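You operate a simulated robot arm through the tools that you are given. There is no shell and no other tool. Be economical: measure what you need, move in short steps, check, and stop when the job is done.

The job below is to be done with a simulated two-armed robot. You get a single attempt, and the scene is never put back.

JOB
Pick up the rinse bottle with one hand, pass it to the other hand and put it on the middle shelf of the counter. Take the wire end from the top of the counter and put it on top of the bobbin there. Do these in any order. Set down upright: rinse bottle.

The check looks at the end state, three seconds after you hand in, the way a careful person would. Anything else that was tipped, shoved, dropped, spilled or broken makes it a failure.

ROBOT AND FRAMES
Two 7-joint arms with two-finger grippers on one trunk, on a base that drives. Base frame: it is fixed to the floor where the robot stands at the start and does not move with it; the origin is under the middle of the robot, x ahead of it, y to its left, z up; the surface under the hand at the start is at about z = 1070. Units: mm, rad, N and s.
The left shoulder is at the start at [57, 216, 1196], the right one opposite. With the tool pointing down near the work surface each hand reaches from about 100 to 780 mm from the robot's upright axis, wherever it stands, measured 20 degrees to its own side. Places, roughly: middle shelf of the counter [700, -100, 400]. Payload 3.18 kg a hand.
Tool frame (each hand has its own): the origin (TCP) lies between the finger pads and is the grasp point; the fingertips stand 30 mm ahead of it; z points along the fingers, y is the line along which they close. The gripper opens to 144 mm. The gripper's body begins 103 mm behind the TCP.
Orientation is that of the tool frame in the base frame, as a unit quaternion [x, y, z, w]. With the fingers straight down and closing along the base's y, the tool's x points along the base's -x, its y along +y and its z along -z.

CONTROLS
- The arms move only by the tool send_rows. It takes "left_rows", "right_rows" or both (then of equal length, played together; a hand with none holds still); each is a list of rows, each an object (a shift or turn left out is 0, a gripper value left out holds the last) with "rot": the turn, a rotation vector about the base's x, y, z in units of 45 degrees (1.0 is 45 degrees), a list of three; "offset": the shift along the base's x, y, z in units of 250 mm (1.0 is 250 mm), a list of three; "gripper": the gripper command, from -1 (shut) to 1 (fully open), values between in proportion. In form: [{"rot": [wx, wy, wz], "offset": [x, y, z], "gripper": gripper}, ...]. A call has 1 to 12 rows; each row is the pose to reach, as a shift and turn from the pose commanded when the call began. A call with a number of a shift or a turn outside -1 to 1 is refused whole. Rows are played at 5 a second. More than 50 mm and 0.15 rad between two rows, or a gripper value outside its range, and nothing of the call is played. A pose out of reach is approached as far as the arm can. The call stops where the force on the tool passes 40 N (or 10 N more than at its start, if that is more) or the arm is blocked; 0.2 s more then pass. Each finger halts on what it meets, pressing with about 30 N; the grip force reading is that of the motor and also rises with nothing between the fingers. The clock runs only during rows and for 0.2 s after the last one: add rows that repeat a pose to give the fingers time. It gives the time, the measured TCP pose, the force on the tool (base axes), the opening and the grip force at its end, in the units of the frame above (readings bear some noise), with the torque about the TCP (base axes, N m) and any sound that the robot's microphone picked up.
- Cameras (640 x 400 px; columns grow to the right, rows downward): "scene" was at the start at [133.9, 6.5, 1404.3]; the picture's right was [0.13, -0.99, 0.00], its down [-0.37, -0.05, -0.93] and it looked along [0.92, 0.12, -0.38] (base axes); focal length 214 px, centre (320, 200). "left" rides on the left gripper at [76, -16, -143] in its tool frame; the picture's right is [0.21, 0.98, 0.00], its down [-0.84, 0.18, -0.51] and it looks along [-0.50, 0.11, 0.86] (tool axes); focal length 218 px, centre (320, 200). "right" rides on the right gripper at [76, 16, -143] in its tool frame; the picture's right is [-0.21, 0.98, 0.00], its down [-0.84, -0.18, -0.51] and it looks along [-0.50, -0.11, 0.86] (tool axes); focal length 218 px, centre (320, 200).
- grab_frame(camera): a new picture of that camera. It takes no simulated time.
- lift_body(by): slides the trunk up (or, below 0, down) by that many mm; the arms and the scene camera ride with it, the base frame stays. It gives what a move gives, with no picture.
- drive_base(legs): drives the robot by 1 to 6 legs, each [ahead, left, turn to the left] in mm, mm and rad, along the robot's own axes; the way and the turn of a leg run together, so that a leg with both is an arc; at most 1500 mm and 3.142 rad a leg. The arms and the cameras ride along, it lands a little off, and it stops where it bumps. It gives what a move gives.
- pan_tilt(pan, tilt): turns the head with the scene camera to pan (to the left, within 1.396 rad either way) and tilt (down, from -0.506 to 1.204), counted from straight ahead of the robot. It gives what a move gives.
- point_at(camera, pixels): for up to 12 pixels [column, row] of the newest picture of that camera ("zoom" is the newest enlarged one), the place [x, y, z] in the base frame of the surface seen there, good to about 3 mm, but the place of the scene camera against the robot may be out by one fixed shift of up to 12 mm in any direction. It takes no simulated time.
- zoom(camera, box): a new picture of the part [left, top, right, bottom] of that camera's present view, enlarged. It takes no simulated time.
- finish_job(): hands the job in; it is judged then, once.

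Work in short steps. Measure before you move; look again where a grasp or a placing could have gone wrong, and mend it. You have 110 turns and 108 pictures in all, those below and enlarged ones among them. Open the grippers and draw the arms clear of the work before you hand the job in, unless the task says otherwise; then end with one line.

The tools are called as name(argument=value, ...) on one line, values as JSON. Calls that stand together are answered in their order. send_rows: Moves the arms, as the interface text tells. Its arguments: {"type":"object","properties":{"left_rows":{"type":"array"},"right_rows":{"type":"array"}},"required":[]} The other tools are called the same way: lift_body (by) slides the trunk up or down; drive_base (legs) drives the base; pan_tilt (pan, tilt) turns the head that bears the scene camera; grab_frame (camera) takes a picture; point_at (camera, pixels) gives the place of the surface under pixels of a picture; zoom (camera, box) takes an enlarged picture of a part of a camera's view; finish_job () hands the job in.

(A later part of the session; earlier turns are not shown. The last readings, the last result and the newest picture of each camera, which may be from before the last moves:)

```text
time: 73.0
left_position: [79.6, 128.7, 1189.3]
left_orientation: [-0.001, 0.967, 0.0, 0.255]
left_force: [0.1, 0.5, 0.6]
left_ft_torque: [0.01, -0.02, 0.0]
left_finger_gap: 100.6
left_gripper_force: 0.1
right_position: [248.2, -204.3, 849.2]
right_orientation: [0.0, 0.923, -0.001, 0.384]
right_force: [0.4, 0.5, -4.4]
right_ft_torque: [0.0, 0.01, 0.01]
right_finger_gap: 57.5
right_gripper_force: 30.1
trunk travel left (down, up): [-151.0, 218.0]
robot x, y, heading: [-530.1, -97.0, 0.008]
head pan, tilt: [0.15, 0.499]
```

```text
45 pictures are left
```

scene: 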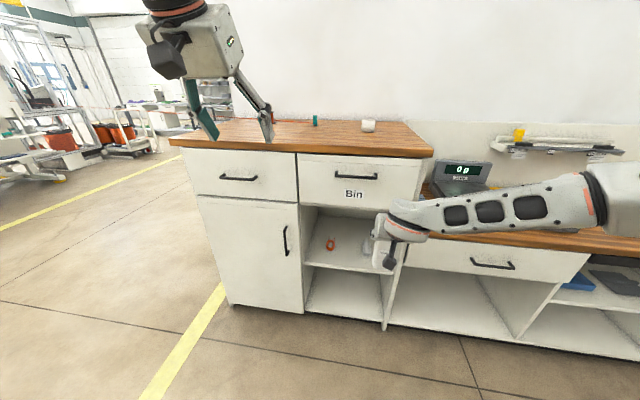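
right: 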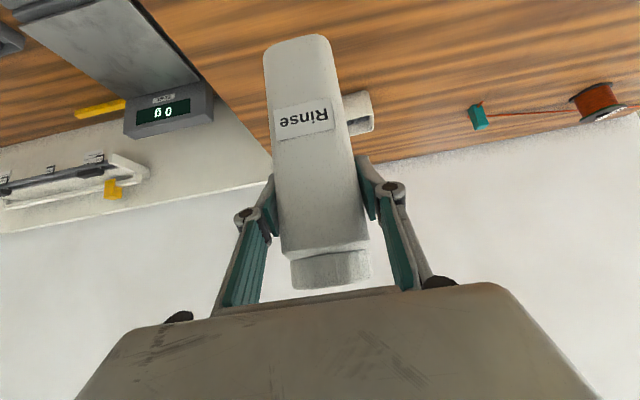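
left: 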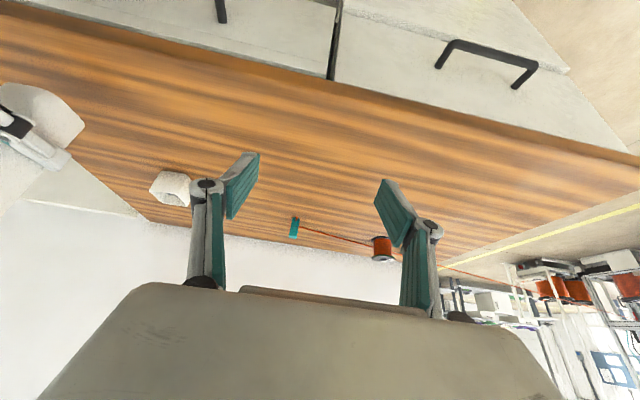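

That works well, with no change in orientation. Lowering the trunk 140 mm, then the arm a bit more.

lift_body(by=-140)

send_rows(right_rows=[{"offset": [0, 0, -0.1]}, {"offset": [0, 0, -0.2]}, {"offset": [0, 0, -0.3]}, {"offset": [0, 0, -0.34]}, {"offset": [0, 0, -0.34]}])

grab_frame(camera="scene")

grab_frame(camera="right")

```text
time: 74.7
left_position: [78.4, 128.3, 1050.1]
left_orientation: [-0.002, 0.967, 0.0, 0.255]
left_force: [-0.7, 0.8, 0.4]
left_ft_torque: [-0.02, 0.0, 0.03]
left_finger_gap: 100.9
left_gripper_force: 0.1
right_position: [249.2, -204.7, 709.5]
right_orientation: [0.0, 0.923, -0.001, 0.385]
right_force: [0.3, 0.7, -4.6]
right_ft_torque: [0.01, 0.01, -0.01]
right_finger_gap: 57.5
right_gripper_force: 30.4
trunk travel left (down, up): [-11.0, 358.0]
robot x, y, heading: [-536.1, -104.0, 0.01]
head pan, tilt: [0.15, 0.499]
```

```text
time: 75.9
left_position: [80.1, 128.6, 1047.1]
left_orientation: [-0.001, 0.967, -0.001, 0.255]
left_force: [0.2, 0.1, 0.5]
left_ft_torque: [-0.01, 0.0, 0.01]
left_finger_gap: 100.5
left_gripper_force: 0.1
right_position: [248.6, -203.2, 623.3]
right_orientation: [0.0, 0.924, -0.003, 0.382]
right_force: [0.3, 0.2, -4.4]
right_ft_torque: [0.0, -0.02, 0.0]
right_finger_gap: 57.2
right_gripper_force: 30.2
trunk travel left (down, up): [-11.0, 358.0]
robot x, y, heading: [-536.1, -100.2, 0.007]
head pan, tilt: [0.15, 0.499]
```

```text
44 pictures are left
```

scene: 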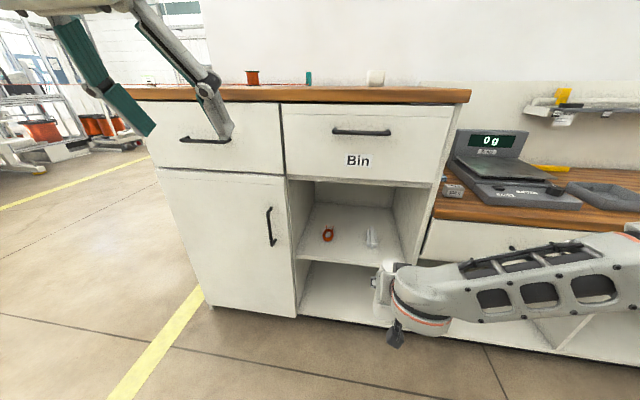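

```text
43 pictures are left
```

right: 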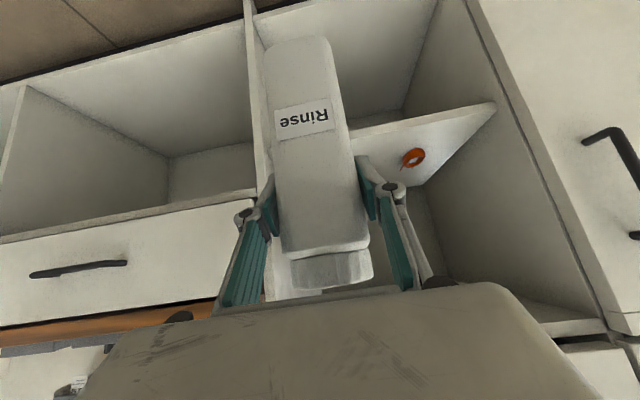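

The bottle hangs with its base at about z=506, 57 mm above shelf level. Before driving in I check how far ahead the forearm reaches against the lower bench's front.

point_at(camera="scene", pixels=[[470, 268], [530, 250], [600, 240], [625, 250], [540, 295], [430, 290], [460, 245], [560, 340], [365, 132], [440, 195], [395, 340], [385, 285]])

```text
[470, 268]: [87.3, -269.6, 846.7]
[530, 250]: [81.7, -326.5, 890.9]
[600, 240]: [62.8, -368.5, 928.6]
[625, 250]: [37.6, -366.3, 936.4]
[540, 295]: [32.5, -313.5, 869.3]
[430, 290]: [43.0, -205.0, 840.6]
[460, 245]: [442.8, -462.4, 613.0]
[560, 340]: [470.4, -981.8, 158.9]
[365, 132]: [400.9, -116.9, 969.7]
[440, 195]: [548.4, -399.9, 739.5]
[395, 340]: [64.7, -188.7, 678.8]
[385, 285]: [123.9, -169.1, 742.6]
```

The forearm stays at x≤~400 and z≤930 after driving ~290 mm ahead, clear of the drawer front (441) and below the handle. I first shift left 93 mm, then drive ahead 200 mm and check.

drive_base(legs=[[0, 93, 0], [200, 0, 0]])

grab_frame(camera="right")

grab_frame(camera="scene")

```text
time: 78.6
left_position: [278.1, 223.7, 1046.7]
left_orientation: [-0.001, 0.967, -0.001, 0.254]
left_force: [0.0, -0.5, 0.0]
left_ft_torque: [0.01, -0.01, -0.03]
left_finger_gap: 100.6
left_gripper_force: 0.0
right_position: [446.5, -109.2, 621.7]
right_orientation: [-0.001, 0.925, -0.002, 0.381]
right_force: [-0.6, -0.1, -4.8]
right_ft_torque: [0.0, -0.04, 0.01]
right_finger_gap: 57.4
right_gripper_force: 30.1
trunk travel left (down, up): [-11.0, 358.0]
robot x, y, heading: [-341.5, -9.4, 0.005]
head pan, tilt: [0.15, 0.499]
```

```text
42 pictures are left
```

right: 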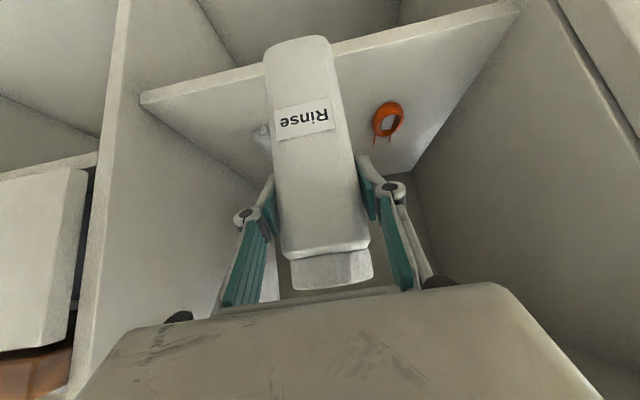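

```text
41 pictures are left
```

scene: 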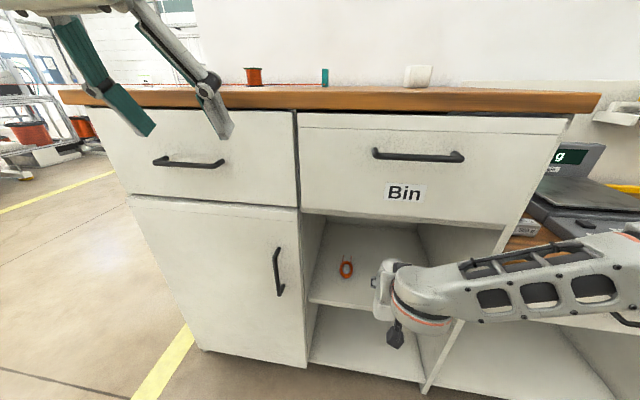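

All clear. The bottle goes between the orange and gray items. I drive ahead another 92 mm.

drive_base(legs=[[92, 0, 0]])

grab_frame(camera="scene")

grab_frame(camera="right")

```text
time: 79.7
left_position: [368.7, 222.9, 1047.4]
left_orientation: [-0.001, 0.967, 0.0, 0.254]
left_force: [1.0, 0.1, 0.9]
left_ft_torque: [0.02, -0.03, -0.01]
left_finger_gap: 100.6
left_gripper_force: 0.0
right_position: [537.8, -109.3, 622.2]
right_orientation: [-0.001, 0.924, -0.002, 0.382]
right_force: [0.0, 0.3, -4.6]
right_ft_torque: [-0.02, 0.02, 0.03]
right_finger_gap: 57.3
right_gripper_force: 30.1
trunk travel left (down, up): [-11.0, 358.0]
robot x, y, heading: [-241.2, -8.3, 0.006]
head pan, tilt: [0.15, 0.499]
```

```text
40 pictures are left
```

scene: 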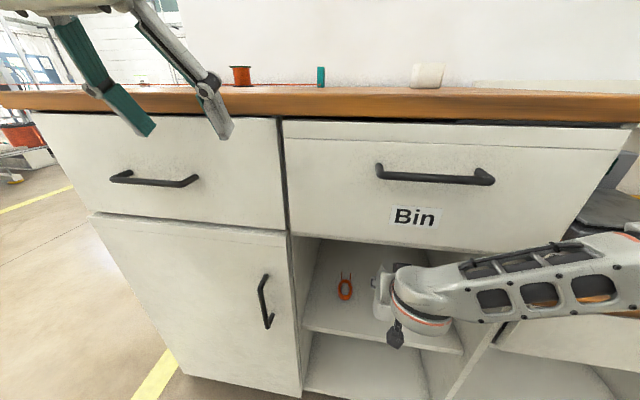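

```text
39 pictures are left
```

right: 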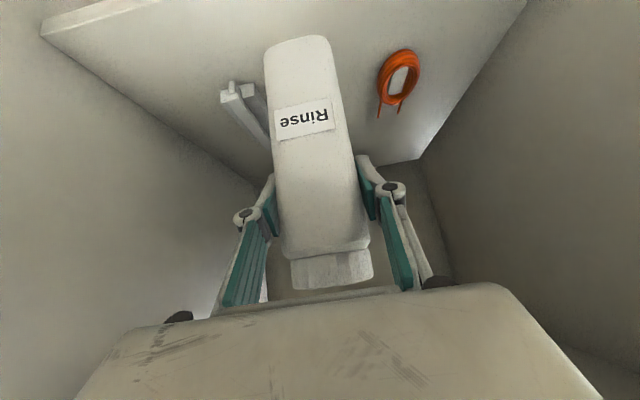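

In place above the shelf. I lower the arm 50 mm; contact is expected at about 55 mm.

send_rows(right_rows=[{"offset": [0, 0, -0.06]}, {"offset": [0, 0, -0.12]}, {"offset": [0, 0, -0.17]}, {"offset": [0, 0, -0.2]}, {"offset": [0, 0, -0.2]}])

send_rows(right_rows=[{"offset": [0, 0, -0.012]}, {"offset": [0, 0, -0.016]}, {"offset": [0, 0, -0.016]}])

```text
time: 80.9
left_position: [368.9, 223.5, 1046.9]
left_orientation: [-0.001, 0.967, 0.0, 0.254]
left_force: [-0.4, -0.2, -0.1]
left_ft_torque: [0.01, 0.0, 0.01]
left_finger_gap: 101.2
left_gripper_force: 0.0
right_position: [536.5, -108.3, 573.0]
right_orientation: [-0.001, 0.924, -0.002, 0.383]
right_force: [0.7, 0.6, -4.1]
right_ft_torque: [0.01, -0.01, 0.01]
right_finger_gap: 57.4
right_gripper_force: 30.3
trunk travel left (down, up): [-11.0, 358.0]
robot x, y, heading: [-245.4, -5.3, 0.006]
head pan, tilt: [0.15, 0.499]
```

```text
time: 81.7
left_position: [369.3, 222.0, 1048.8]
left_orientation: [-0.001, 0.967, 0.0, 0.254]
left_force: [-0.2, -0.1, -1.0]
left_ft_torque: [0.01, -0.03, -0.01]
left_finger_gap: 101.0
left_gripper_force: 0.1
right_position: [536.5, -108.8, 567.8]
right_orientation: [0.0, 0.924, -0.002, 0.382]
right_force: [0.3, 0.0, -4.2]
right_ft_torque: [0.0, 0.02, 0.0]
right_finger_gap: 57.7
right_gripper_force: 29.9
trunk travel left (down, up): [-11.0, 358.0]
robot x, y, heading: [-243.6, -5.3, 0.006]
head pan, tilt: [0.15, 0.499]
```

No contact yet. I continue in 1.5 mm steps.

send_rows(right_rows=[{"offset": [0, 0, -0.006]}, {"offset": [0, 0, -0.01]}, {"offset": [0, 0, -0.01]}])

grab_frame(camera="right")

```text
time: 82.5
left_position: [366.6, 222.3, 1048.0]
left_orientation: [0.0, 0.967, -0.001, 0.255]
left_force: [-1.2, -0.1, 0.5]
left_ft_torque: [-0.01, -0.04, 0.03]
left_finger_gap: 100.7
left_gripper_force: 0.0
right_position: [536.6, -108.9, 567.4]
right_orientation: [0.0, 0.924, -0.001, 0.383]
right_force: [-2.5, -1.1, 5.9]
right_ft_torque: [-0.03, 0.58, 0.08]
right_finger_gap: 57.7
right_gripper_force: 30.3
trunk travel left (down, up): [-11.0, 358.0]
robot x, y, heading: [-243.3, -6.4, 0.004]
head pan, tilt: [0.15, 0.499]
```

```text
38 pictures are left
```

right: 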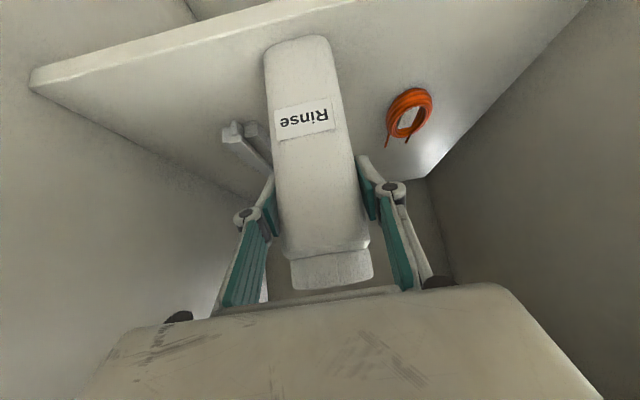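

Contact: the force rose by 10 N at z=567. I open gently and watch the bottle.

send_rows(right_rows=[{"gripper": -0.17}, {"gripper": -0.12}, {"gripper": -0.05}, {"gripper": 0.1}, {"gripper": 0.3}, {"gripper": 0.3}])

grab_frame(camera="right")

```text
time: 83.9
left_position: [368.1, 223.0, 1049.4]
left_orientation: [-0.001, 0.967, -0.001, 0.255]
left_force: [-0.2, 0.1, -0.4]
left_ft_torque: [-0.01, 0.0, 0.0]
left_finger_gap: 100.9
left_gripper_force: 0.0
right_position: [536.4, -109.4, 566.5]
right_orientation: [-0.001, 0.924, -0.001, 0.383]
right_force: [0.0, -1.4, 0.4]
right_ft_torque: [0.01, 0.0, -0.01]
right_finger_gap: 93.5
right_gripper_force: 0.1
trunk travel left (down, up): [-11.0, 358.0]
robot x, y, heading: [-245.7, -3.4, 0.007]
head pan, tilt: [0.15, 0.499]
```

```text
37 pictures are left
```

right: 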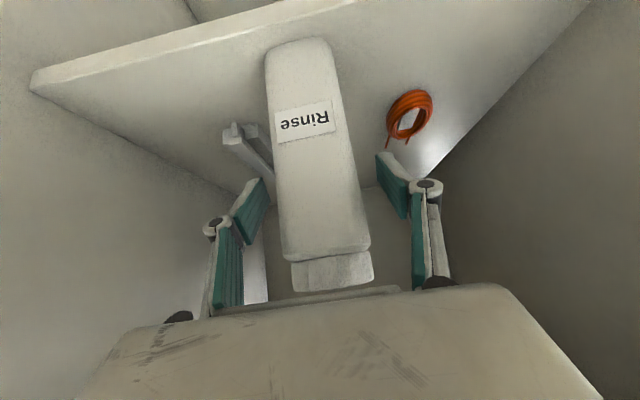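

The bottle stands on the shelf on its own. I withdraw up and back along the tool axis, then drive back.

send_rows(right_rows=[{"offset": [-0.06, 0, 0.06]}, {"offset": [-0.14, 0, 0.14]}, {"offset": [-0.24, 0, 0.22]}, {"offset": [-0.34, 0, 0.3]}, {"offset": [-0.34, 0, 0.3]}])

grab_frame(camera="right")

```text
time: 85.1
left_position: [368.2, 222.7, 1046.9]
left_orientation: [-0.002, 0.967, 0.0, 0.253]
left_force: [-0.3, 0.4, 0.8]
left_ft_torque: [-0.01, 0.01, 0.0]
left_finger_gap: 100.9
left_gripper_force: 0.0
right_position: [451.3, -108.7, 642.2]
right_orientation: [0.0, 0.924, -0.002, 0.382]
right_force: [-0.7, -0.2, 0.4]
right_ft_torque: [0.0, 0.01, 0.04]
right_finger_gap: 93.6
right_gripper_force: 0.1
trunk travel left (down, up): [-11.0, 358.0]
robot x, y, heading: [-245.4, -9.7, 0.005]
head pan, tilt: [0.15, 0.499]
```

```text
36 pictures are left
```

right: 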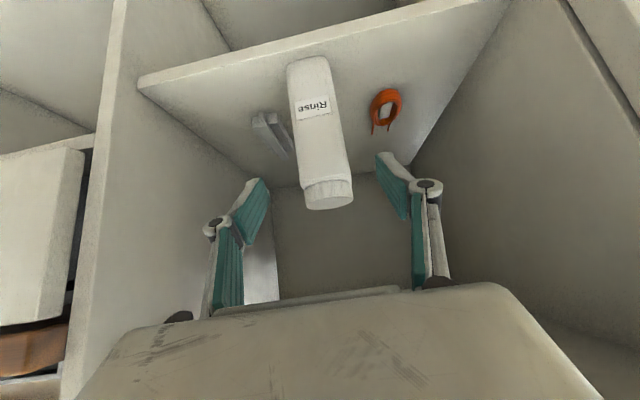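

The bottle stays standing. I drive back 300 mm, raise the trunk fully back and look.

drive_base(legs=[[-300, 0, 0]])

zoom(camera="scene", box=[240, 150, 480, 310])

lift_body(by=265)

grab_frame(camera="scene")

```text
time: 87.1
left_position: [70.1, 221.1, 1048.7]
left_orientation: [-0.001, 0.967, -0.001, 0.254]
left_force: [-0.7, 0.2, -0.4]
left_ft_torque: [0.02, -0.03, -0.01]
left_finger_gap: 101.2
left_gripper_force: 0.0
right_position: [152.3, -112.1, 641.9]
right_orientation: [0.001, 0.924, -0.002, 0.383]
right_force: [0.8, -0.4, 0.5]
right_ft_torque: [0.02, -0.01, -0.02]
right_finger_gap: 93.8
right_gripper_force: 0.0
trunk travel left (down, up): [-11.0, 358.0]
robot x, y, heading: [-548.4, -7.4, 0.009]
head pan, tilt: [0.15, 0.499]
```

```text
2.50 times, centred on (360, 230) of scene
```

zoom: 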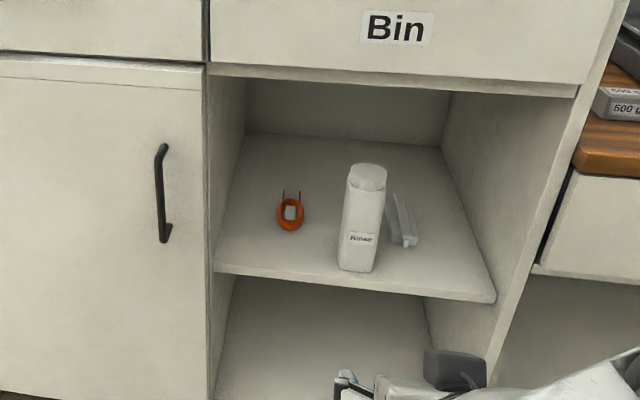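

```text
time: 89.8
left_position: [70.1, 221.2, 1312.7]
left_orientation: [-0.001, 0.967, -0.001, 0.253]
left_force: [0.6, -0.5, 0.8]
left_ft_torque: [-0.02, -0.01, -0.03]
left_finger_gap: 100.9
left_gripper_force: 0.0
right_position: [152.0, -110.7, 906.7]
right_orientation: [-0.001, 0.924, -0.001, 0.382]
right_force: [0.3, -0.3, -0.7]
right_ft_torque: [0.01, -0.01, -0.02]
right_finger_gap: 93.9
right_gripper_force: 0.1
trunk travel left (down, up): [-276.0, 93.0]
robot x, y, heading: [-542.1, -6.7, 0.011]
head pan, tilt: [0.15, 0.499]
```

```text
34 pictures are left
```

scene: 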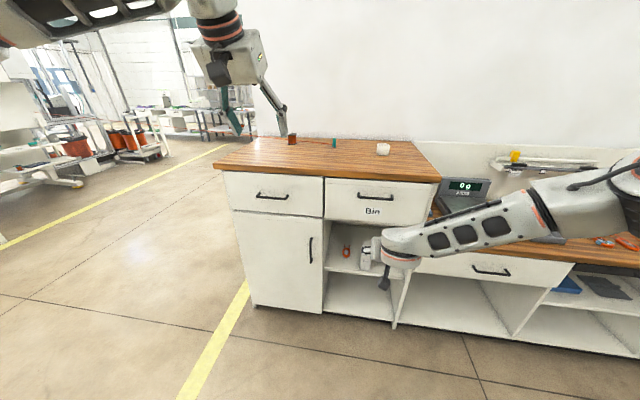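

The bottle stands upright on the middle shelf, next to the undisturbed items. Now the wire: I first raise the right hand out of the way, up and to the right, while clear of the counter.

send_rows(right_rows=[{"offset": [-0.05, -0.02, 0.16]}, {"offset": [-0.1, -0.04, 0.32]}, {"offset": [-0.15, -0.06, 0.48]}, {"offset": [-0.2, -0.08, 0.64]}, {"offset": [-0.25, -0.1, 0.8]}, {"offset": [-0.3, -0.12, 0.96]}, {"offset": [-0.3, -0.12, 0.96]}])

send_rows(right_rows=[{"offset": [-0.04, -0.06, 0.14]}, {"offset": [-0.08, -0.14, 0.26]}, {"offset": [-0.12, -0.22, 0.38]}, {"offset": [-0.16, -0.3, 0.5]}, {"offset": [-0.2, -0.4, 0.62]}, {"offset": [-0.24, -0.5, 0.7]}, {"offset": [-0.24, -0.6, 0.7]}, {"offset": [-0.24, -0.6, 0.7]}])

grab_frame(camera="scene")

```text
time: 91.4
left_position: [70.2, 220.9, 1312.5]
left_orientation: [-0.001, 0.967, -0.001, 0.254]
left_force: [0.3, -0.5, -0.2]
left_ft_torque: [0.01, 0.01, -0.01]
left_finger_gap: 100.6
left_gripper_force: 0.0
right_position: [79.2, -140.0, 1146.2]
right_orientation: [-0.001, 0.925, -0.002, 0.381]
right_force: [0.4, -0.3, 0.0]
right_ft_torque: [0.01, -0.01, 0.03]
right_finger_gap: 93.6
right_gripper_force: 0.2
trunk travel left (down, up): [-276.0, 93.0]
robot x, y, heading: [-542.7, -6.5, 0.009]
head pan, tilt: [0.15, 0.499]
```

```text
time: 93.2
left_position: [68.4, 221.9, 1312.5]
left_orientation: [-0.002, 0.967, 0.0, 0.255]
left_force: [0.2, 0.3, 0.5]
left_ft_torque: [-0.01, -0.03, -0.03]
left_finger_gap: 101.0
left_gripper_force: 0.0
right_position: [16.9, -291.0, 1320.8]
right_orientation: [-0.001, 0.924, -0.002, 0.383]
right_force: [-1.2, 0.2, 0.4]
right_ft_torque: [-0.02, -0.01, 0.0]
right_finger_gap: 93.9
right_gripper_force: 0.0
trunk travel left (down, up): [-276.0, 93.0]
robot x, y, heading: [-546.5, -11.4, 0.009]
head pan, tilt: [0.15, 0.499]
```

```text
33 pictures are left
```

scene: 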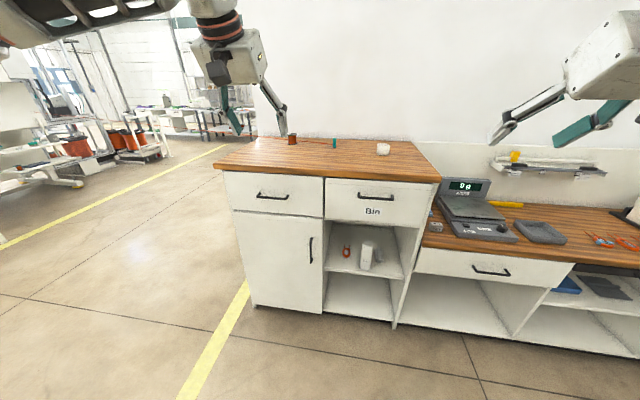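

The bottle stands on the shelf at (366,258). I drive to in front of the wire end and bobbin, aiming for robot pose (130,100).

drive_base(legs=[[0, 110, -0.009], [580, 0, 0]])

```text
time: 97.7
left_position: [642.9, 326.1, 1312.9]
left_orientation: [0.001, 0.967, -0.001, 0.255]
left_force: [1.1, 0.1, 0.3]
left_ft_torque: [-0.01, 0.01, 0.01]
left_finger_gap: 100.6
left_gripper_force: 0.1
right_position: [589.1, -184.6, 1320.1]
right_orientation: [0.001, 0.924, -0.003, 0.382]
right_force: [-0.3, 0.0, -0.9]
right_ft_torque: [0.02, 0.0, 0.0]
right_finger_gap: 93.6
right_gripper_force: 0.0
trunk travel left (down, up): [-276.0, 93.0]
robot x, y, heading: [30.0, 97.1, 0.007]
head pan, tilt: [0.15, 0.499]
```

Robot at (30,97). I drive the last 100 mm and then tilt the left hand back to 45° while moving it in front of the wire end.

drive_base(legs=[[100, 0, -0.006]])

send_rows(left_rows=[{"rot": [0, -0.08, 0], "offset": [-0.04, -0.14, 0]}, {"rot": [0, -0.16, 0], "offset": [-0.08, -0.28, 0]}, {"rot": [0, -0.24, 0], "offset": [-0.1, -0.42, 0]}, {"rot": [0, -0.345, 0], "offset": [-0.12, -0.58, -0.04]}, {"rot": [0, -0.345, 0], "offset": [-0.12, -0.74, -0.08]}, {"rot": [0, -0.345, 0], "offset": [-0.12, -0.84, -0.12]}, {"rot": [0, -0.345, 0], "offset": [-0.12, -0.84, -0.12]}])

grab_frame(camera="left")

zoom(camera="left", box=[250, 90, 570, 250])

```text
time: 99.0
left_position: [730.4, 324.2, 1311.5]
left_orientation: [0.002, 0.967, 0.0, 0.253]
left_force: [-0.5, -0.3, 0.4]
left_ft_torque: [-0.02, -0.03, 0.06]
left_finger_gap: 100.6
left_gripper_force: 0.0
right_position: [672.0, -188.5, 1320.3]
right_orientation: [0.004, 0.924, -0.004, 0.382]
right_force: [-1.8, 0.0, 0.6]
right_ft_torque: [0.01, -0.05, 0.01]
right_finger_gap: 93.7
right_gripper_force: 0.0
trunk travel left (down, up): [-276.0, 93.0]
robot x, y, heading: [119.9, 101.3, -0.002]
head pan, tilt: [0.15, 0.499]
stopped in leg 1: the robot was blocked; the commanded pose is now the measured one
```

```text
time: 100.6
left_position: [702.5, 112.9, 1282.3]
left_orientation: [0.002, 0.924, 0.0, 0.382]
left_force: [0.6, 0.4, 0.4]
left_ft_torque: [0.01, -0.02, 0.01]
left_finger_gap: 100.8
left_gripper_force: 0.0
right_position: [675.3, -187.7, 1319.1]
right_orientation: [0.004, 0.925, -0.003, 0.38]
right_force: [0.4, 0.0, 0.4]
right_ft_torque: [-0.03, 0.02, -0.03]
right_finger_gap: 93.4
right_gripper_force: 0.0
trunk travel left (down, up): [-276.0, 93.0]
robot x, y, heading: [112.5, 103.4, -0.004]
head pan, tilt: [0.15, 0.499]
```

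```text
32 pictures are left
```

left: 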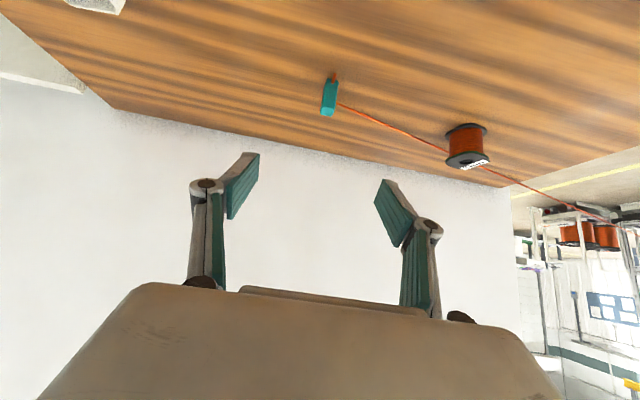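

```text
2.00 times, centred on (410, 170) of left
```

zoom: 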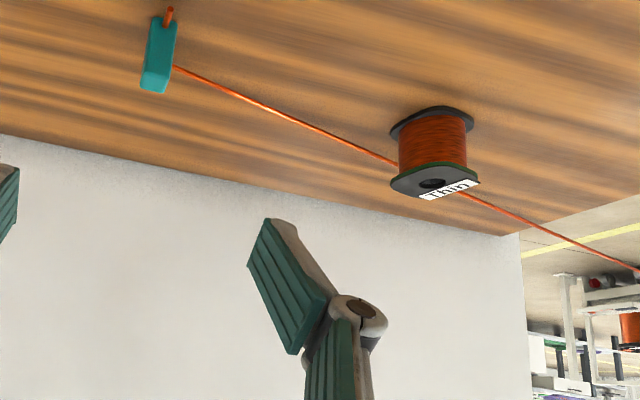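

The base touched something lightly at x≈119 and stopped, and everything on the counter still stands. I measure the clip at (330,98) and the bobbin at (467,147).

point_at(camera="zoom", pixels=[[153, 25], [152, 50], [173, 30], [147, 60], [168, 65], [155, 80], [154, 90], [432, 183], [398, 183], [475, 178], [430, 195], [436, 166]])

zoom(camera="left", box=[300, 60, 380, 120])

zoom(camera="left", box=[420, 110, 510, 180])

```text
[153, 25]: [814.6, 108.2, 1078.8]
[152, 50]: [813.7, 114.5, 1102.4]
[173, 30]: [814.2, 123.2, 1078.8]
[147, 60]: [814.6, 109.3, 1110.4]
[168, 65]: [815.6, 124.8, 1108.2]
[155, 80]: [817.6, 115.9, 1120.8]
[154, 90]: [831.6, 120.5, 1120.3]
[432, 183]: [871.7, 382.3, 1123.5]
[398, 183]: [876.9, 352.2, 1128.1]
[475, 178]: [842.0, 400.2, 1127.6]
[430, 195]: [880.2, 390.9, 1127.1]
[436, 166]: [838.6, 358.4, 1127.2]
```

```text
6.67 times, centred on (340, 90) of left
```

zoom: 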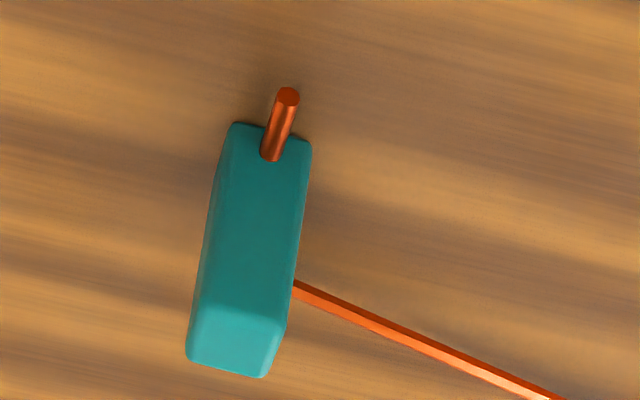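

```text
5.71 times, centred on (465, 145) of left
```

zoom: 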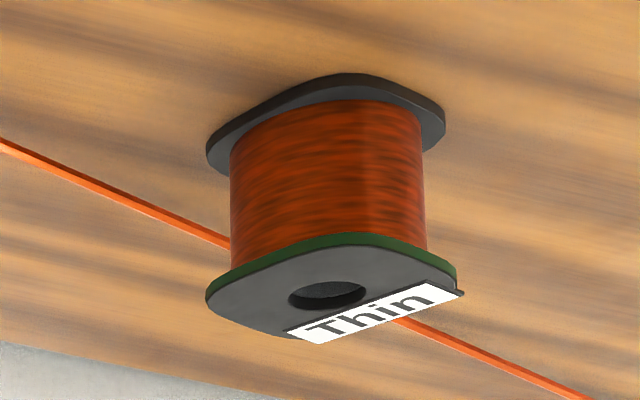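

I measure the bobbin's top flange around the hole in this latest zoom.

point_at(camera="zoom", pixels=[[328, 300], [290, 297], [366, 290], [325, 283], [325, 312], [215, 293], [340, 245], [440, 268], [255, 322], [390, 318], [300, 265], [400, 265]])

```text
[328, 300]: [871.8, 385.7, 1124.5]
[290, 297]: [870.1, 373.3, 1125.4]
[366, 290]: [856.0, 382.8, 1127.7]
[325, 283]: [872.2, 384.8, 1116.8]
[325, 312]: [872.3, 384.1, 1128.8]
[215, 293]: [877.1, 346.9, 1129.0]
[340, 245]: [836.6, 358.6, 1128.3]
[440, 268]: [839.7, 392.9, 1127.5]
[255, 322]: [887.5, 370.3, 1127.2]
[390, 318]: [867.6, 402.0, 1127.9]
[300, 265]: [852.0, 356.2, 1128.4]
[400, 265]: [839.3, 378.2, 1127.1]
```

Flange centre is about (864,376), with its top at z=1128; the clip is centred at (823,116) with its top at 1121. I set the gap to about 60 mm and go to the pre-grasp.

send_rows(left_rows=[{"offset": [0.05, 0.012, -0.1], "gripper": -0.1}, {"offset": [0.1, 0.012, -0.2]}, {"offset": [0.15, 0.012, -0.32]}, {"offset": [0.15, 0.012, -0.32]}])

grab_frame(camera="left")

point_at(camera="left", pixels=[[322, 90], [316, 70], [345, 80]])

```text
time: 101.6
left_position: [741.6, 117.1, 1202.7]
left_orientation: [0.003, 0.924, -0.001, 0.382]
left_force: [-0.9, 0.5, -0.4]
left_ft_torque: [0.0, 0.01, -0.01]
left_finger_gap: 64.7
left_gripper_force: 0.1
right_position: [674.2, -188.2, 1319.6]
right_orientation: [0.004, 0.924, -0.004, 0.381]
right_force: [-0.7, -0.2, -0.1]
right_ft_torque: [0.0, -0.01, -0.02]
right_finger_gap: 93.3
right_gripper_force: 0.0
trunk travel left (down, up): [-276.0, 93.0]
robot x, y, heading: [116.7, 101.5, -0.003]
head pan, tilt: [0.15, 0.499]
```

```text
28 pictures are left
```

left: 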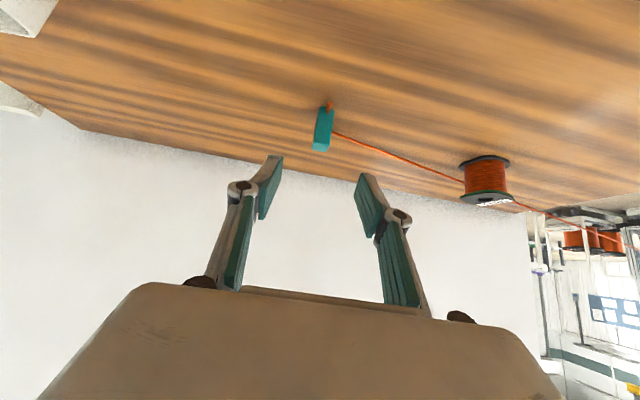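

```text
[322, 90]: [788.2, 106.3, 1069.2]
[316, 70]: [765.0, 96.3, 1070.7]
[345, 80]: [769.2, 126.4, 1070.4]
```

The clip at (322,130) is centred between the fingers. I advance to the grasp pose (811,116,1131).

send_rows(left_rows=[{"offset": [0.08, 0, -0.08]}, {"offset": [0.16, 0, -0.16]}, {"offset": [0.22, 0, -0.23]}, {"offset": [0.276, 0, -0.286]}, {"offset": [0.276, 0, -0.286]}])

zoom(camera="left", box=[220, 100, 420, 225])

zoom(camera="scene", box=[150, 90, 330, 210])

```text
time: 102.8
left_position: [809.0, 117.3, 1128.9]
left_orientation: [0.002, 0.925, 0.0, 0.381]
left_force: [-0.4, 0.6, 0.4]
left_ft_torque: [-0.01, 0.0, -0.02]
left_finger_gap: 64.7
left_gripper_force: 0.0
right_position: [675.7, -188.0, 1319.6]
right_orientation: [0.004, 0.924, -0.004, 0.382]
right_force: [-0.3, -1.1, -0.1]
right_ft_torque: [-0.01, -0.01, -0.01]
right_finger_gap: 93.5
right_gripper_force: 0.0
trunk travel left (down, up): [-276.0, 93.0]
robot x, y, heading: [112.7, 97.9, 0.001]
head pan, tilt: [0.15, 0.499]
```

```text
3.20 times, centred on (320, 162) of left
```

zoom: 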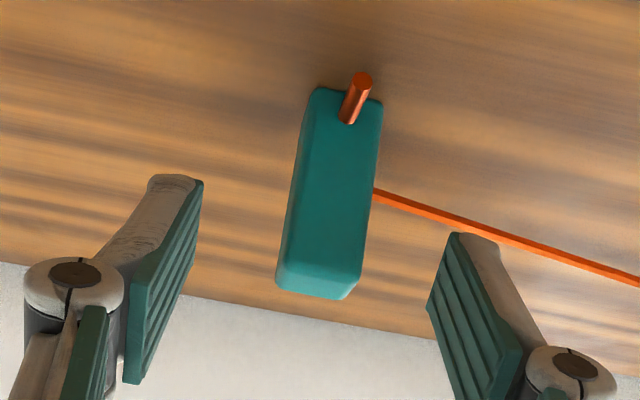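

```text
3.33 times, centred on (240, 150) of scene
```

zoom: 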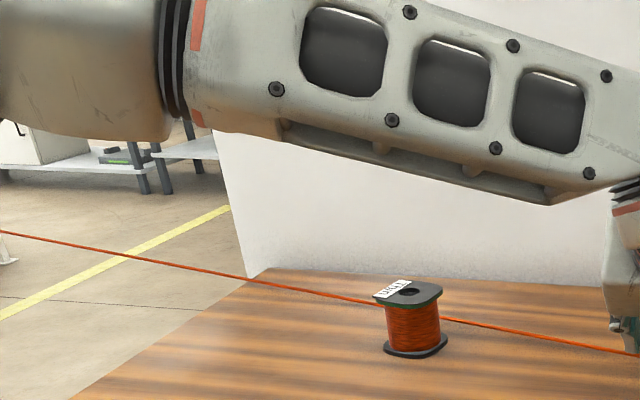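

The fingers are on either side of the clip, above the wire. Closing the left gripper.

send_rows(left_rows=[{"gripper": -0.3}, {"gripper": -0.5}, {"gripper": -0.7}, {"gripper": -1}, {"gripper": -1}, {"gripper": -1}])

zoom(camera="left", box=[220, 100, 420, 225])

```text
time: 104.2
left_position: [810.4, 116.7, 1129.0]
left_orientation: [0.003, 0.924, -0.001, 0.381]
left_force: [0.2, -0.7, 0.0]
left_ft_torque: [-0.02, 0.02, 0.01]
left_finger_gap: 19.4
left_gripper_force: 29.9
right_position: [675.2, -187.3, 1319.0]
right_orientation: [0.004, 0.925, -0.003, 0.379]
right_force: [-0.5, 1.5, 0.6]
right_ft_torque: [-0.02, 0.01, -0.02]
right_finger_gap: 93.6
right_gripper_force: 0.0
trunk travel left (down, up): [-276.0, 93.0]
robot x, y, heading: [110.7, 100.8, -0.003]
head pan, tilt: [0.15, 0.499]
```

```text
3.20 times, centred on (320, 162) of left
```

zoom: 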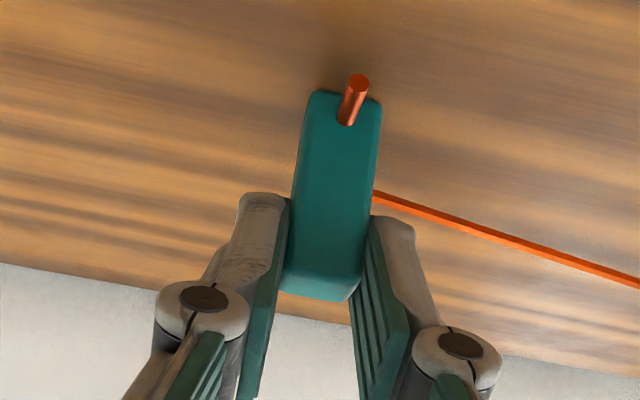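

The clip is held (gap 19.4) above the wire. I lift it straight up 140 mm.

send_rows(left_rows=[{"offset": [0, 0, 0.08]}, {"offset": [0, 0, 0.2]}, {"offset": [0, 0, 0.34]}, {"offset": [0, 0, 0.48]}, {"offset": [0, 0, 0.56]}, {"offset": [0, 0, 0.56]}])

grab_frame(camera="left")

grab_frame(camera="scene")

```text
time: 105.6
left_position: [810.7, 117.8, 1269.5]
left_orientation: [0.003, 0.925, 0.0, 0.38]
left_force: [0.4, -0.2, -0.6]
left_ft_torque: [-0.02, -0.01, 0.02]
left_finger_gap: 19.5
left_gripper_force: 30.1
right_position: [675.3, -187.9, 1318.8]
right_orientation: [0.004, 0.925, -0.004, 0.381]
right_force: [-0.3, -0.1, 0.3]
right_ft_torque: [-0.02, 0.03, 0.0]
right_finger_gap: 93.4
right_gripper_force: 0.2
trunk travel left (down, up): [-276.0, 93.0]
robot x, y, heading: [116.3, 99.1, 0.005]
head pan, tilt: [0.15, 0.499]
```

```text
24 pictures are left
```

left: 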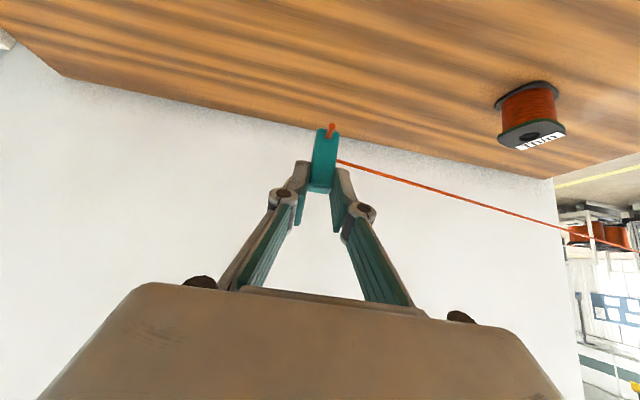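

```text
23 pictures are left
```

scene: 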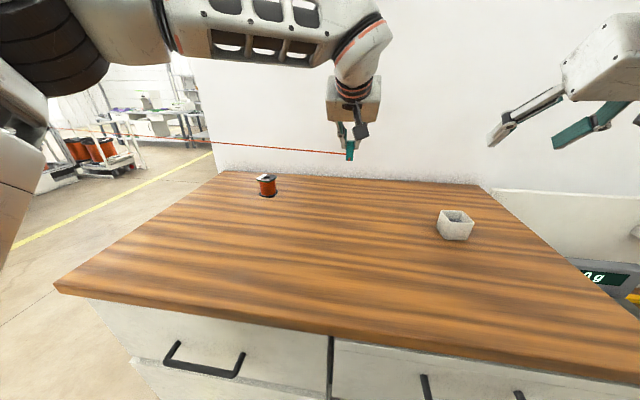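

The wire follows freely and the bobbin is undisturbed. I carry the clip over the bobbin at this height.

send_rows(left_rows=[{"offset": [0.02, 0.16, 0]}, {"offset": [0.04, 0.32, 0]}, {"offset": [0.06, 0.48, 0]}, {"offset": [0.08, 0.64, 0]}, {"offset": [0.1, 0.8, 0]}, {"offset": [0.11, 0.92, 0]}, {"offset": [0.11, 1.0, 0]}, {"offset": [0.11, 1.0, 0]}])

zoom(camera="left", box=[220, 20, 460, 220])

zoom(camera="scene", box=[180, 80, 360, 220])

```text
time: 107.4
left_position: [837.8, 366.7, 1271.3]
left_orientation: [0.003, 0.925, 0.0, 0.381]
left_force: [-0.6, 0.1, -0.6]
left_ft_torque: [0.01, -0.02, -0.03]
left_finger_gap: 19.3
left_gripper_force: 30.1
right_position: [675.7, -188.9, 1318.2]
right_orientation: [0.005, 0.925, -0.004, 0.38]
right_force: [0.0, 0.3, 0.0]
right_ft_torque: [0.01, 0.02, 0.03]
right_finger_gap: 93.9
right_gripper_force: 0.1
trunk travel left (down, up): [-276.0, 93.0]
robot x, y, heading: [115.9, 97.2, 0.0]
head pan, tilt: [0.15, 0.499]
```

```text
2.00 times, centred on (340, 120) of left
```

zoom: 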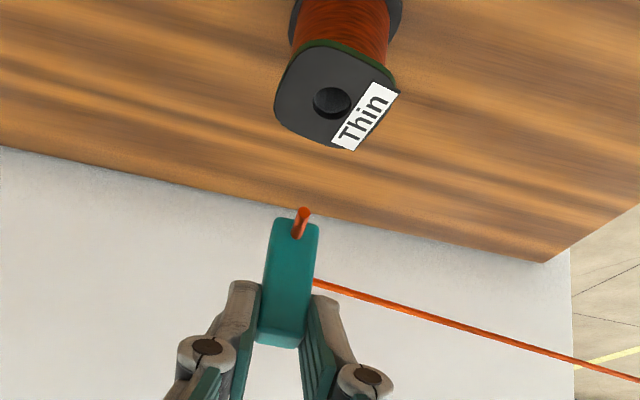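

```text
2.86 times, centred on (270, 150) of scene
```

zoom: 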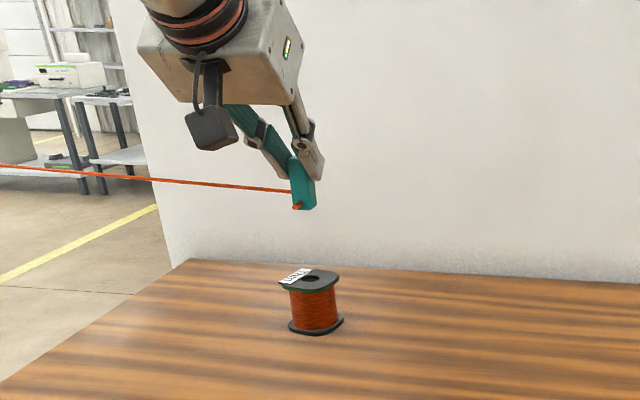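

I take one closer look at the bobbin top from the left hand for an exact target.

zoom(camera="left", box=[300, 20, 400, 100])

point_at(camera="zoom", pixels=[[320, 200], [320, 100], [320, 130], [200, 200], [400, 150], [260, 260], [440, 130], [380, 280], [170, 220], [250, 110], [300, 230], [330, 170]])

```text
5.00 times, centred on (350, 60) of left
```

zoom: 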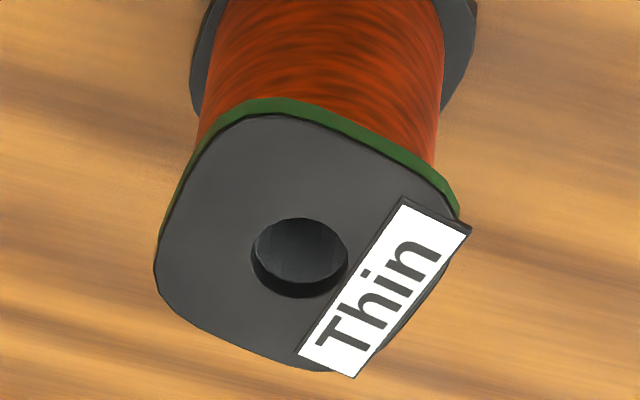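

```text
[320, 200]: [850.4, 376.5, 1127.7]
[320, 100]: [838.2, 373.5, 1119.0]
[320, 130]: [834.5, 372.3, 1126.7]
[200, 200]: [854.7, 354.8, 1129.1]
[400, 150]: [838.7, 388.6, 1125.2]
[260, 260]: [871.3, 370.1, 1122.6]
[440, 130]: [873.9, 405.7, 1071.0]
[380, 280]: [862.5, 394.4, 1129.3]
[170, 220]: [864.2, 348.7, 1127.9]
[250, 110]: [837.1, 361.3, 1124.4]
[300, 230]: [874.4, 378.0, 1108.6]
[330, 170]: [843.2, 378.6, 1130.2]
```

Hole centre is about (862,374), with flat flange in front of it from x≈835 to 853. I aim the clip's centre at (846,370) and lower to about 12 mm above the flange.

send_rows(left_rows=[{"offset": [-0.016, 0.012, -0.08]}, {"offset": [-0.016, 0.012, -0.16]}, {"offset": [-0.016, 0.012, -0.23]}, {"offset": [-0.016, 0.012, -0.29]}, {"offset": [-0.016, 0.012, -0.29]}])

zoom(camera="left", box=[240, 60, 440, 200])

zoom(camera="scene", box=[220, 120, 320, 210])

```text
time: 108.6
left_position: [832.5, 371.1, 1198.1]
left_orientation: [0.003, 0.924, -0.001, 0.381]
left_force: [-0.1, 0.5, -0.3]
left_ft_torque: [-0.01, -0.01, -0.03]
left_finger_gap: 19.3
left_gripper_force: 30.1
right_position: [675.4, -189.5, 1318.2]
right_orientation: [0.004, 0.924, -0.003, 0.382]
right_force: [-0.5, 0.1, -0.2]
right_ft_torque: [-0.01, -0.02, -0.01]
right_finger_gap: 93.8
right_gripper_force: 0.3
trunk travel left (down, up): [-276.0, 93.0]
robot x, y, heading: [113.5, 99.8, -0.007]
head pan, tilt: [0.15, 0.499]
```

```text
2.86 times, centred on (340, 130) of left
```

zoom: 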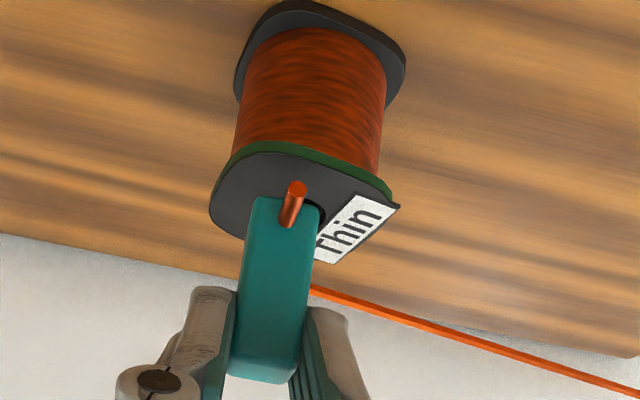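

```text
4.44 times, centred on (270, 165) of scene
```

zoom: 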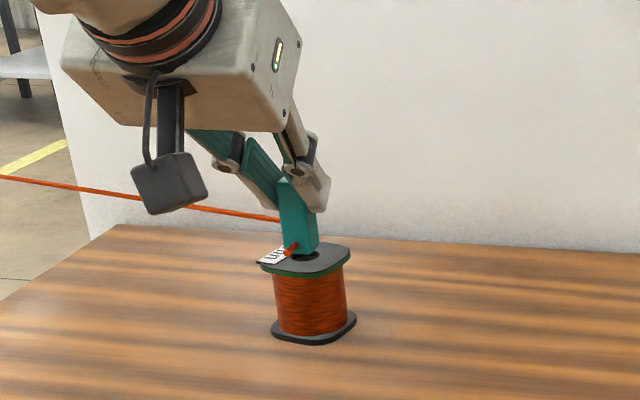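

The clip hangs just above the flange, in front of the hole. I lower in small steps to contact.

send_rows(left_rows=[{"offset": [0, 0, -0.016]}, {"offset": [0, 0, -0.028]}, {"offset": [0, 0, -0.036]}, {"offset": [0, 0, -0.036]}])

send_rows(left_rows=[{"offset": [0, 0, -0.004]}, {"offset": [0, 0, -0.006]}, {"offset": [0, 0, -0.006]}])

```text
time: 109.6
left_position: [833.6, 370.7, 1187.5]
left_orientation: [0.002, 0.924, 0.0, 0.382]
left_force: [0.7, -0.3, -0.1]
left_ft_torque: [0.02, -0.01, 0.0]
left_finger_gap: 19.4
left_gripper_force: 30.2
right_position: [675.8, -188.7, 1318.7]
right_orientation: [0.004, 0.925, -0.004, 0.38]
right_force: [-0.4, -0.8, -1.3]
right_ft_torque: [0.0, -0.03, 0.03]
right_finger_gap: 93.4
right_gripper_force: 0.0
trunk travel left (down, up): [-276.0, 93.0]
robot x, y, heading: [112.4, 102.9, 0.001]
head pan, tilt: [0.15, 0.499]
```

```text
time: 110.4
left_position: [833.6, 371.3, 1186.6]
left_orientation: [0.003, 0.925, -0.001, 0.38]
left_force: [-0.1, -0.1, -0.6]
left_ft_torque: [0.01, 0.02, 0.01]
left_finger_gap: 19.6
left_gripper_force: 30.5
right_position: [675.4, -187.7, 1318.3]
right_orientation: [0.004, 0.925, -0.003, 0.381]
right_force: [0.3, 0.1, -0.5]
right_ft_torque: [0.0, -0.02, 0.0]
right_finger_gap: 93.5
right_gripper_force: 0.0
trunk travel left (down, up): [-276.0, 93.0]
robot x, y, heading: [112.5, 94.6, -0.002]
head pan, tilt: [0.15, 0.499]
```

No contact yet; two more small steps of 1 mm each.

send_rows(left_rows=[{"offset": [0, 0, -0.005]}, {"offset": [0, 0, -0.005]}])

send_rows(left_rows=[{"offset": [0, 0, -0.005]}, {"offset": [0, 0, -0.005]}])

zoom(camera="scene", box=[240, 150, 300, 200])

```text
time: 111.0
left_position: [832.9, 370.4, 1186.9]
left_orientation: [0.003, 0.924, -0.001, 0.381]
left_force: [0.7, 0.7, 1.5]
left_ft_torque: [0.02, -0.01, -0.01]
left_finger_gap: 19.2
left_gripper_force: 30.2
right_position: [675.6, -188.1, 1319.5]
right_orientation: [0.004, 0.925, -0.003, 0.38]
right_force: [0.4, 0.3, -0.7]
right_ft_torque: [0.05, -0.01, -0.01]
right_finger_gap: 93.9
right_gripper_force: 0.1
trunk travel left (down, up): [-276.0, 93.0]
robot x, y, heading: [116.4, 99.9, 0.002]
head pan, tilt: [0.15, 0.499]
```

```text
time: 111.6
left_position: [833.1, 370.5, 1185.9]
left_orientation: [0.003, 0.924, 0.0, 0.382]
left_force: [0.1, 1.8, 8.9]
left_ft_torque: [0.17, 0.03, 0.01]
left_finger_gap: 19.2
left_gripper_force: 30.4
right_position: [673.9, -188.1, 1318.6]
right_orientation: [0.004, 0.924, -0.004, 0.382]
right_force: [0.4, 0.8, 0.5]
right_ft_torque: [-0.01, -0.01, 0.0]
right_finger_gap: 93.4
right_gripper_force: 0.1
trunk travel left (down, up): [-276.0, 93.0]
robot x, y, heading: [116.7, 100.4, -0.005]
head pan, tilt: [0.15, 0.499]
```

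```text
8.00 times, centred on (270, 175) of scene
```

zoom: 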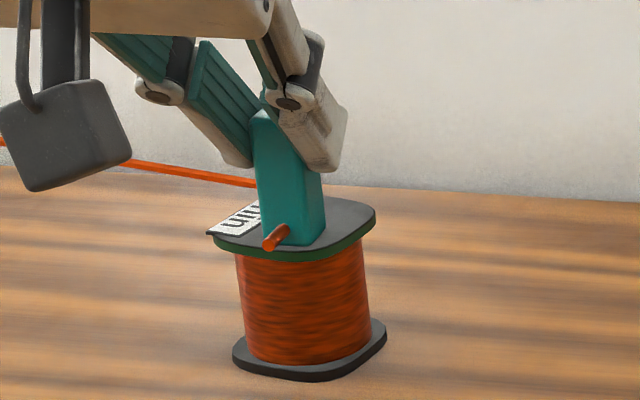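

Contact: 9 N, with the clip seated on the flange. I open slowly while holding position.

send_rows(left_rows=[{"offset": [0, 0, 0.003]}, {"offset": [0, 0, 0.003], "gripper": -0.72}, {"offset": [0, 0, 0.003], "gripper": -0.66}, {"offset": [0, 0, 0.003], "gripper": -0.55}, {"offset": [0, 0, 0.003], "gripper": -0.4}, {"offset": [0, 0, 0.003], "gripper": -0.2}, {"offset": [0, 0, 0.003], "gripper": -0.2}])

zoom(camera="scene", box=[240, 150, 300, 200])

zoom(camera="left", box=[240, 60, 440, 200])

```text
time: 113.2
left_position: [833.7, 369.7, 1183.9]
left_orientation: [0.003, 0.925, -0.001, 0.381]
left_force: [-0.2, 0.5, 0.6]
left_ft_torque: [0.0, -0.01, 0.0]
left_finger_gap: 57.7
left_gripper_force: 0.1
right_position: [675.0, -188.4, 1318.2]
right_orientation: [0.004, 0.925, -0.004, 0.381]
right_force: [-0.8, -0.1, 0.6]
right_ft_torque: [0.03, 0.04, 0.03]
right_finger_gap: 93.8
right_gripper_force: 0.1
trunk travel left (down, up): [-276.0, 93.0]
robot x, y, heading: [115.4, 100.2, -0.003]
head pan, tilt: [0.15, 0.499]
```

```text
8.00 times, centred on (270, 175) of scene
```

zoom: 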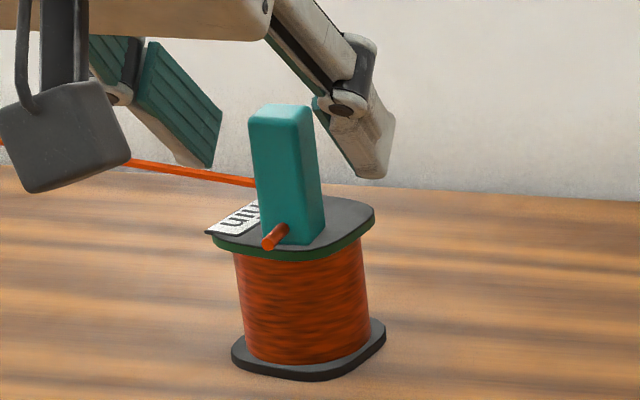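

```text
2.86 times, centred on (340, 130) of left
```

zoom: 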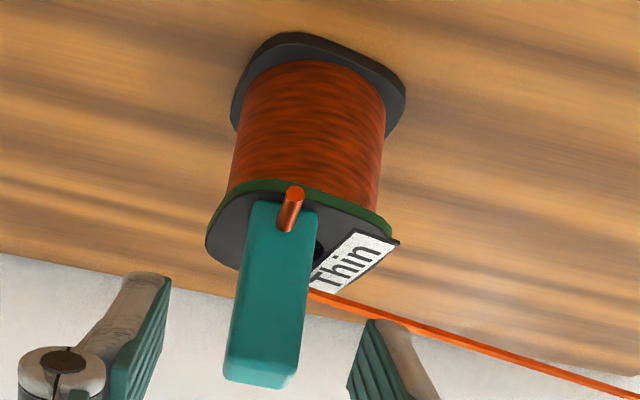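

The clip stands on the flange by itself. I withdraw up and back along the tool axis.

send_rows(left_rows=[{"offset": [-0.03, 0, 0.04]}, {"offset": [-0.1, 0, 0.11]}, {"offset": [-0.2, 0, 0.21]}, {"offset": [-0.32, 0, 0.33]}, {"offset": [-0.44, 0, 0.45]}, {"offset": [-0.44, 0, 0.45]}])

drive_base(legs=[[-450, 0, 0]])

grab_frame(camera="scene")

```text
time: 114.6
left_position: [723.3, 371.3, 1297.1]
left_orientation: [0.003, 0.925, -0.001, 0.38]
left_force: [-1.0, -0.2, -1.2]
left_ft_torque: [0.04, -0.01, 0.0]
left_finger_gap: 57.6
left_gripper_force: 0.1
right_position: [676.2, -188.5, 1318.0]
right_orientation: [0.004, 0.925, -0.004, 0.38]
right_force: [0.5, -0.7, 0.1]
right_ft_torque: [-0.01, 0.02, 0.01]
right_finger_gap: 93.6
right_gripper_force: 0.0
trunk travel left (down, up): [-276.0, 93.0]
robot x, y, heading: [114.6, 103.7, -0.002]
head pan, tilt: [0.15, 0.499]
```

```text
time: 117.3
left_position: [269.6, 371.4, 1298.0]
left_orientation: [0.003, 0.924, 0.0, 0.381]
left_force: [-0.5, 0.4, 0.5]
left_ft_torque: [0.0, 0.0, 0.01]
left_finger_gap: 57.4
left_gripper_force: 0.0
right_position: [223.4, -188.4, 1319.3]
right_orientation: [0.006, 0.924, -0.005, 0.381]
right_force: [0.0, -1.0, 0.1]
right_ft_torque: [-0.02, -0.01, -0.03]
right_finger_gap: 93.5
right_gripper_force: 0.1
trunk travel left (down, up): [-276.0, 93.0]
robot x, y, heading: [-337.5, 102.9, -0.004]
head pan, tilt: [0.15, 0.499]
```

```text
14 pictures are left
```

scene: 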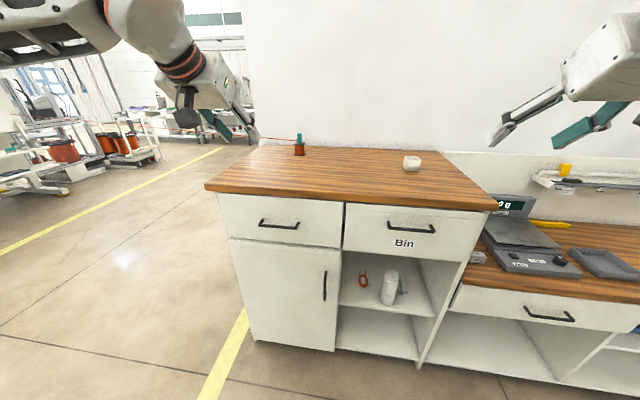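

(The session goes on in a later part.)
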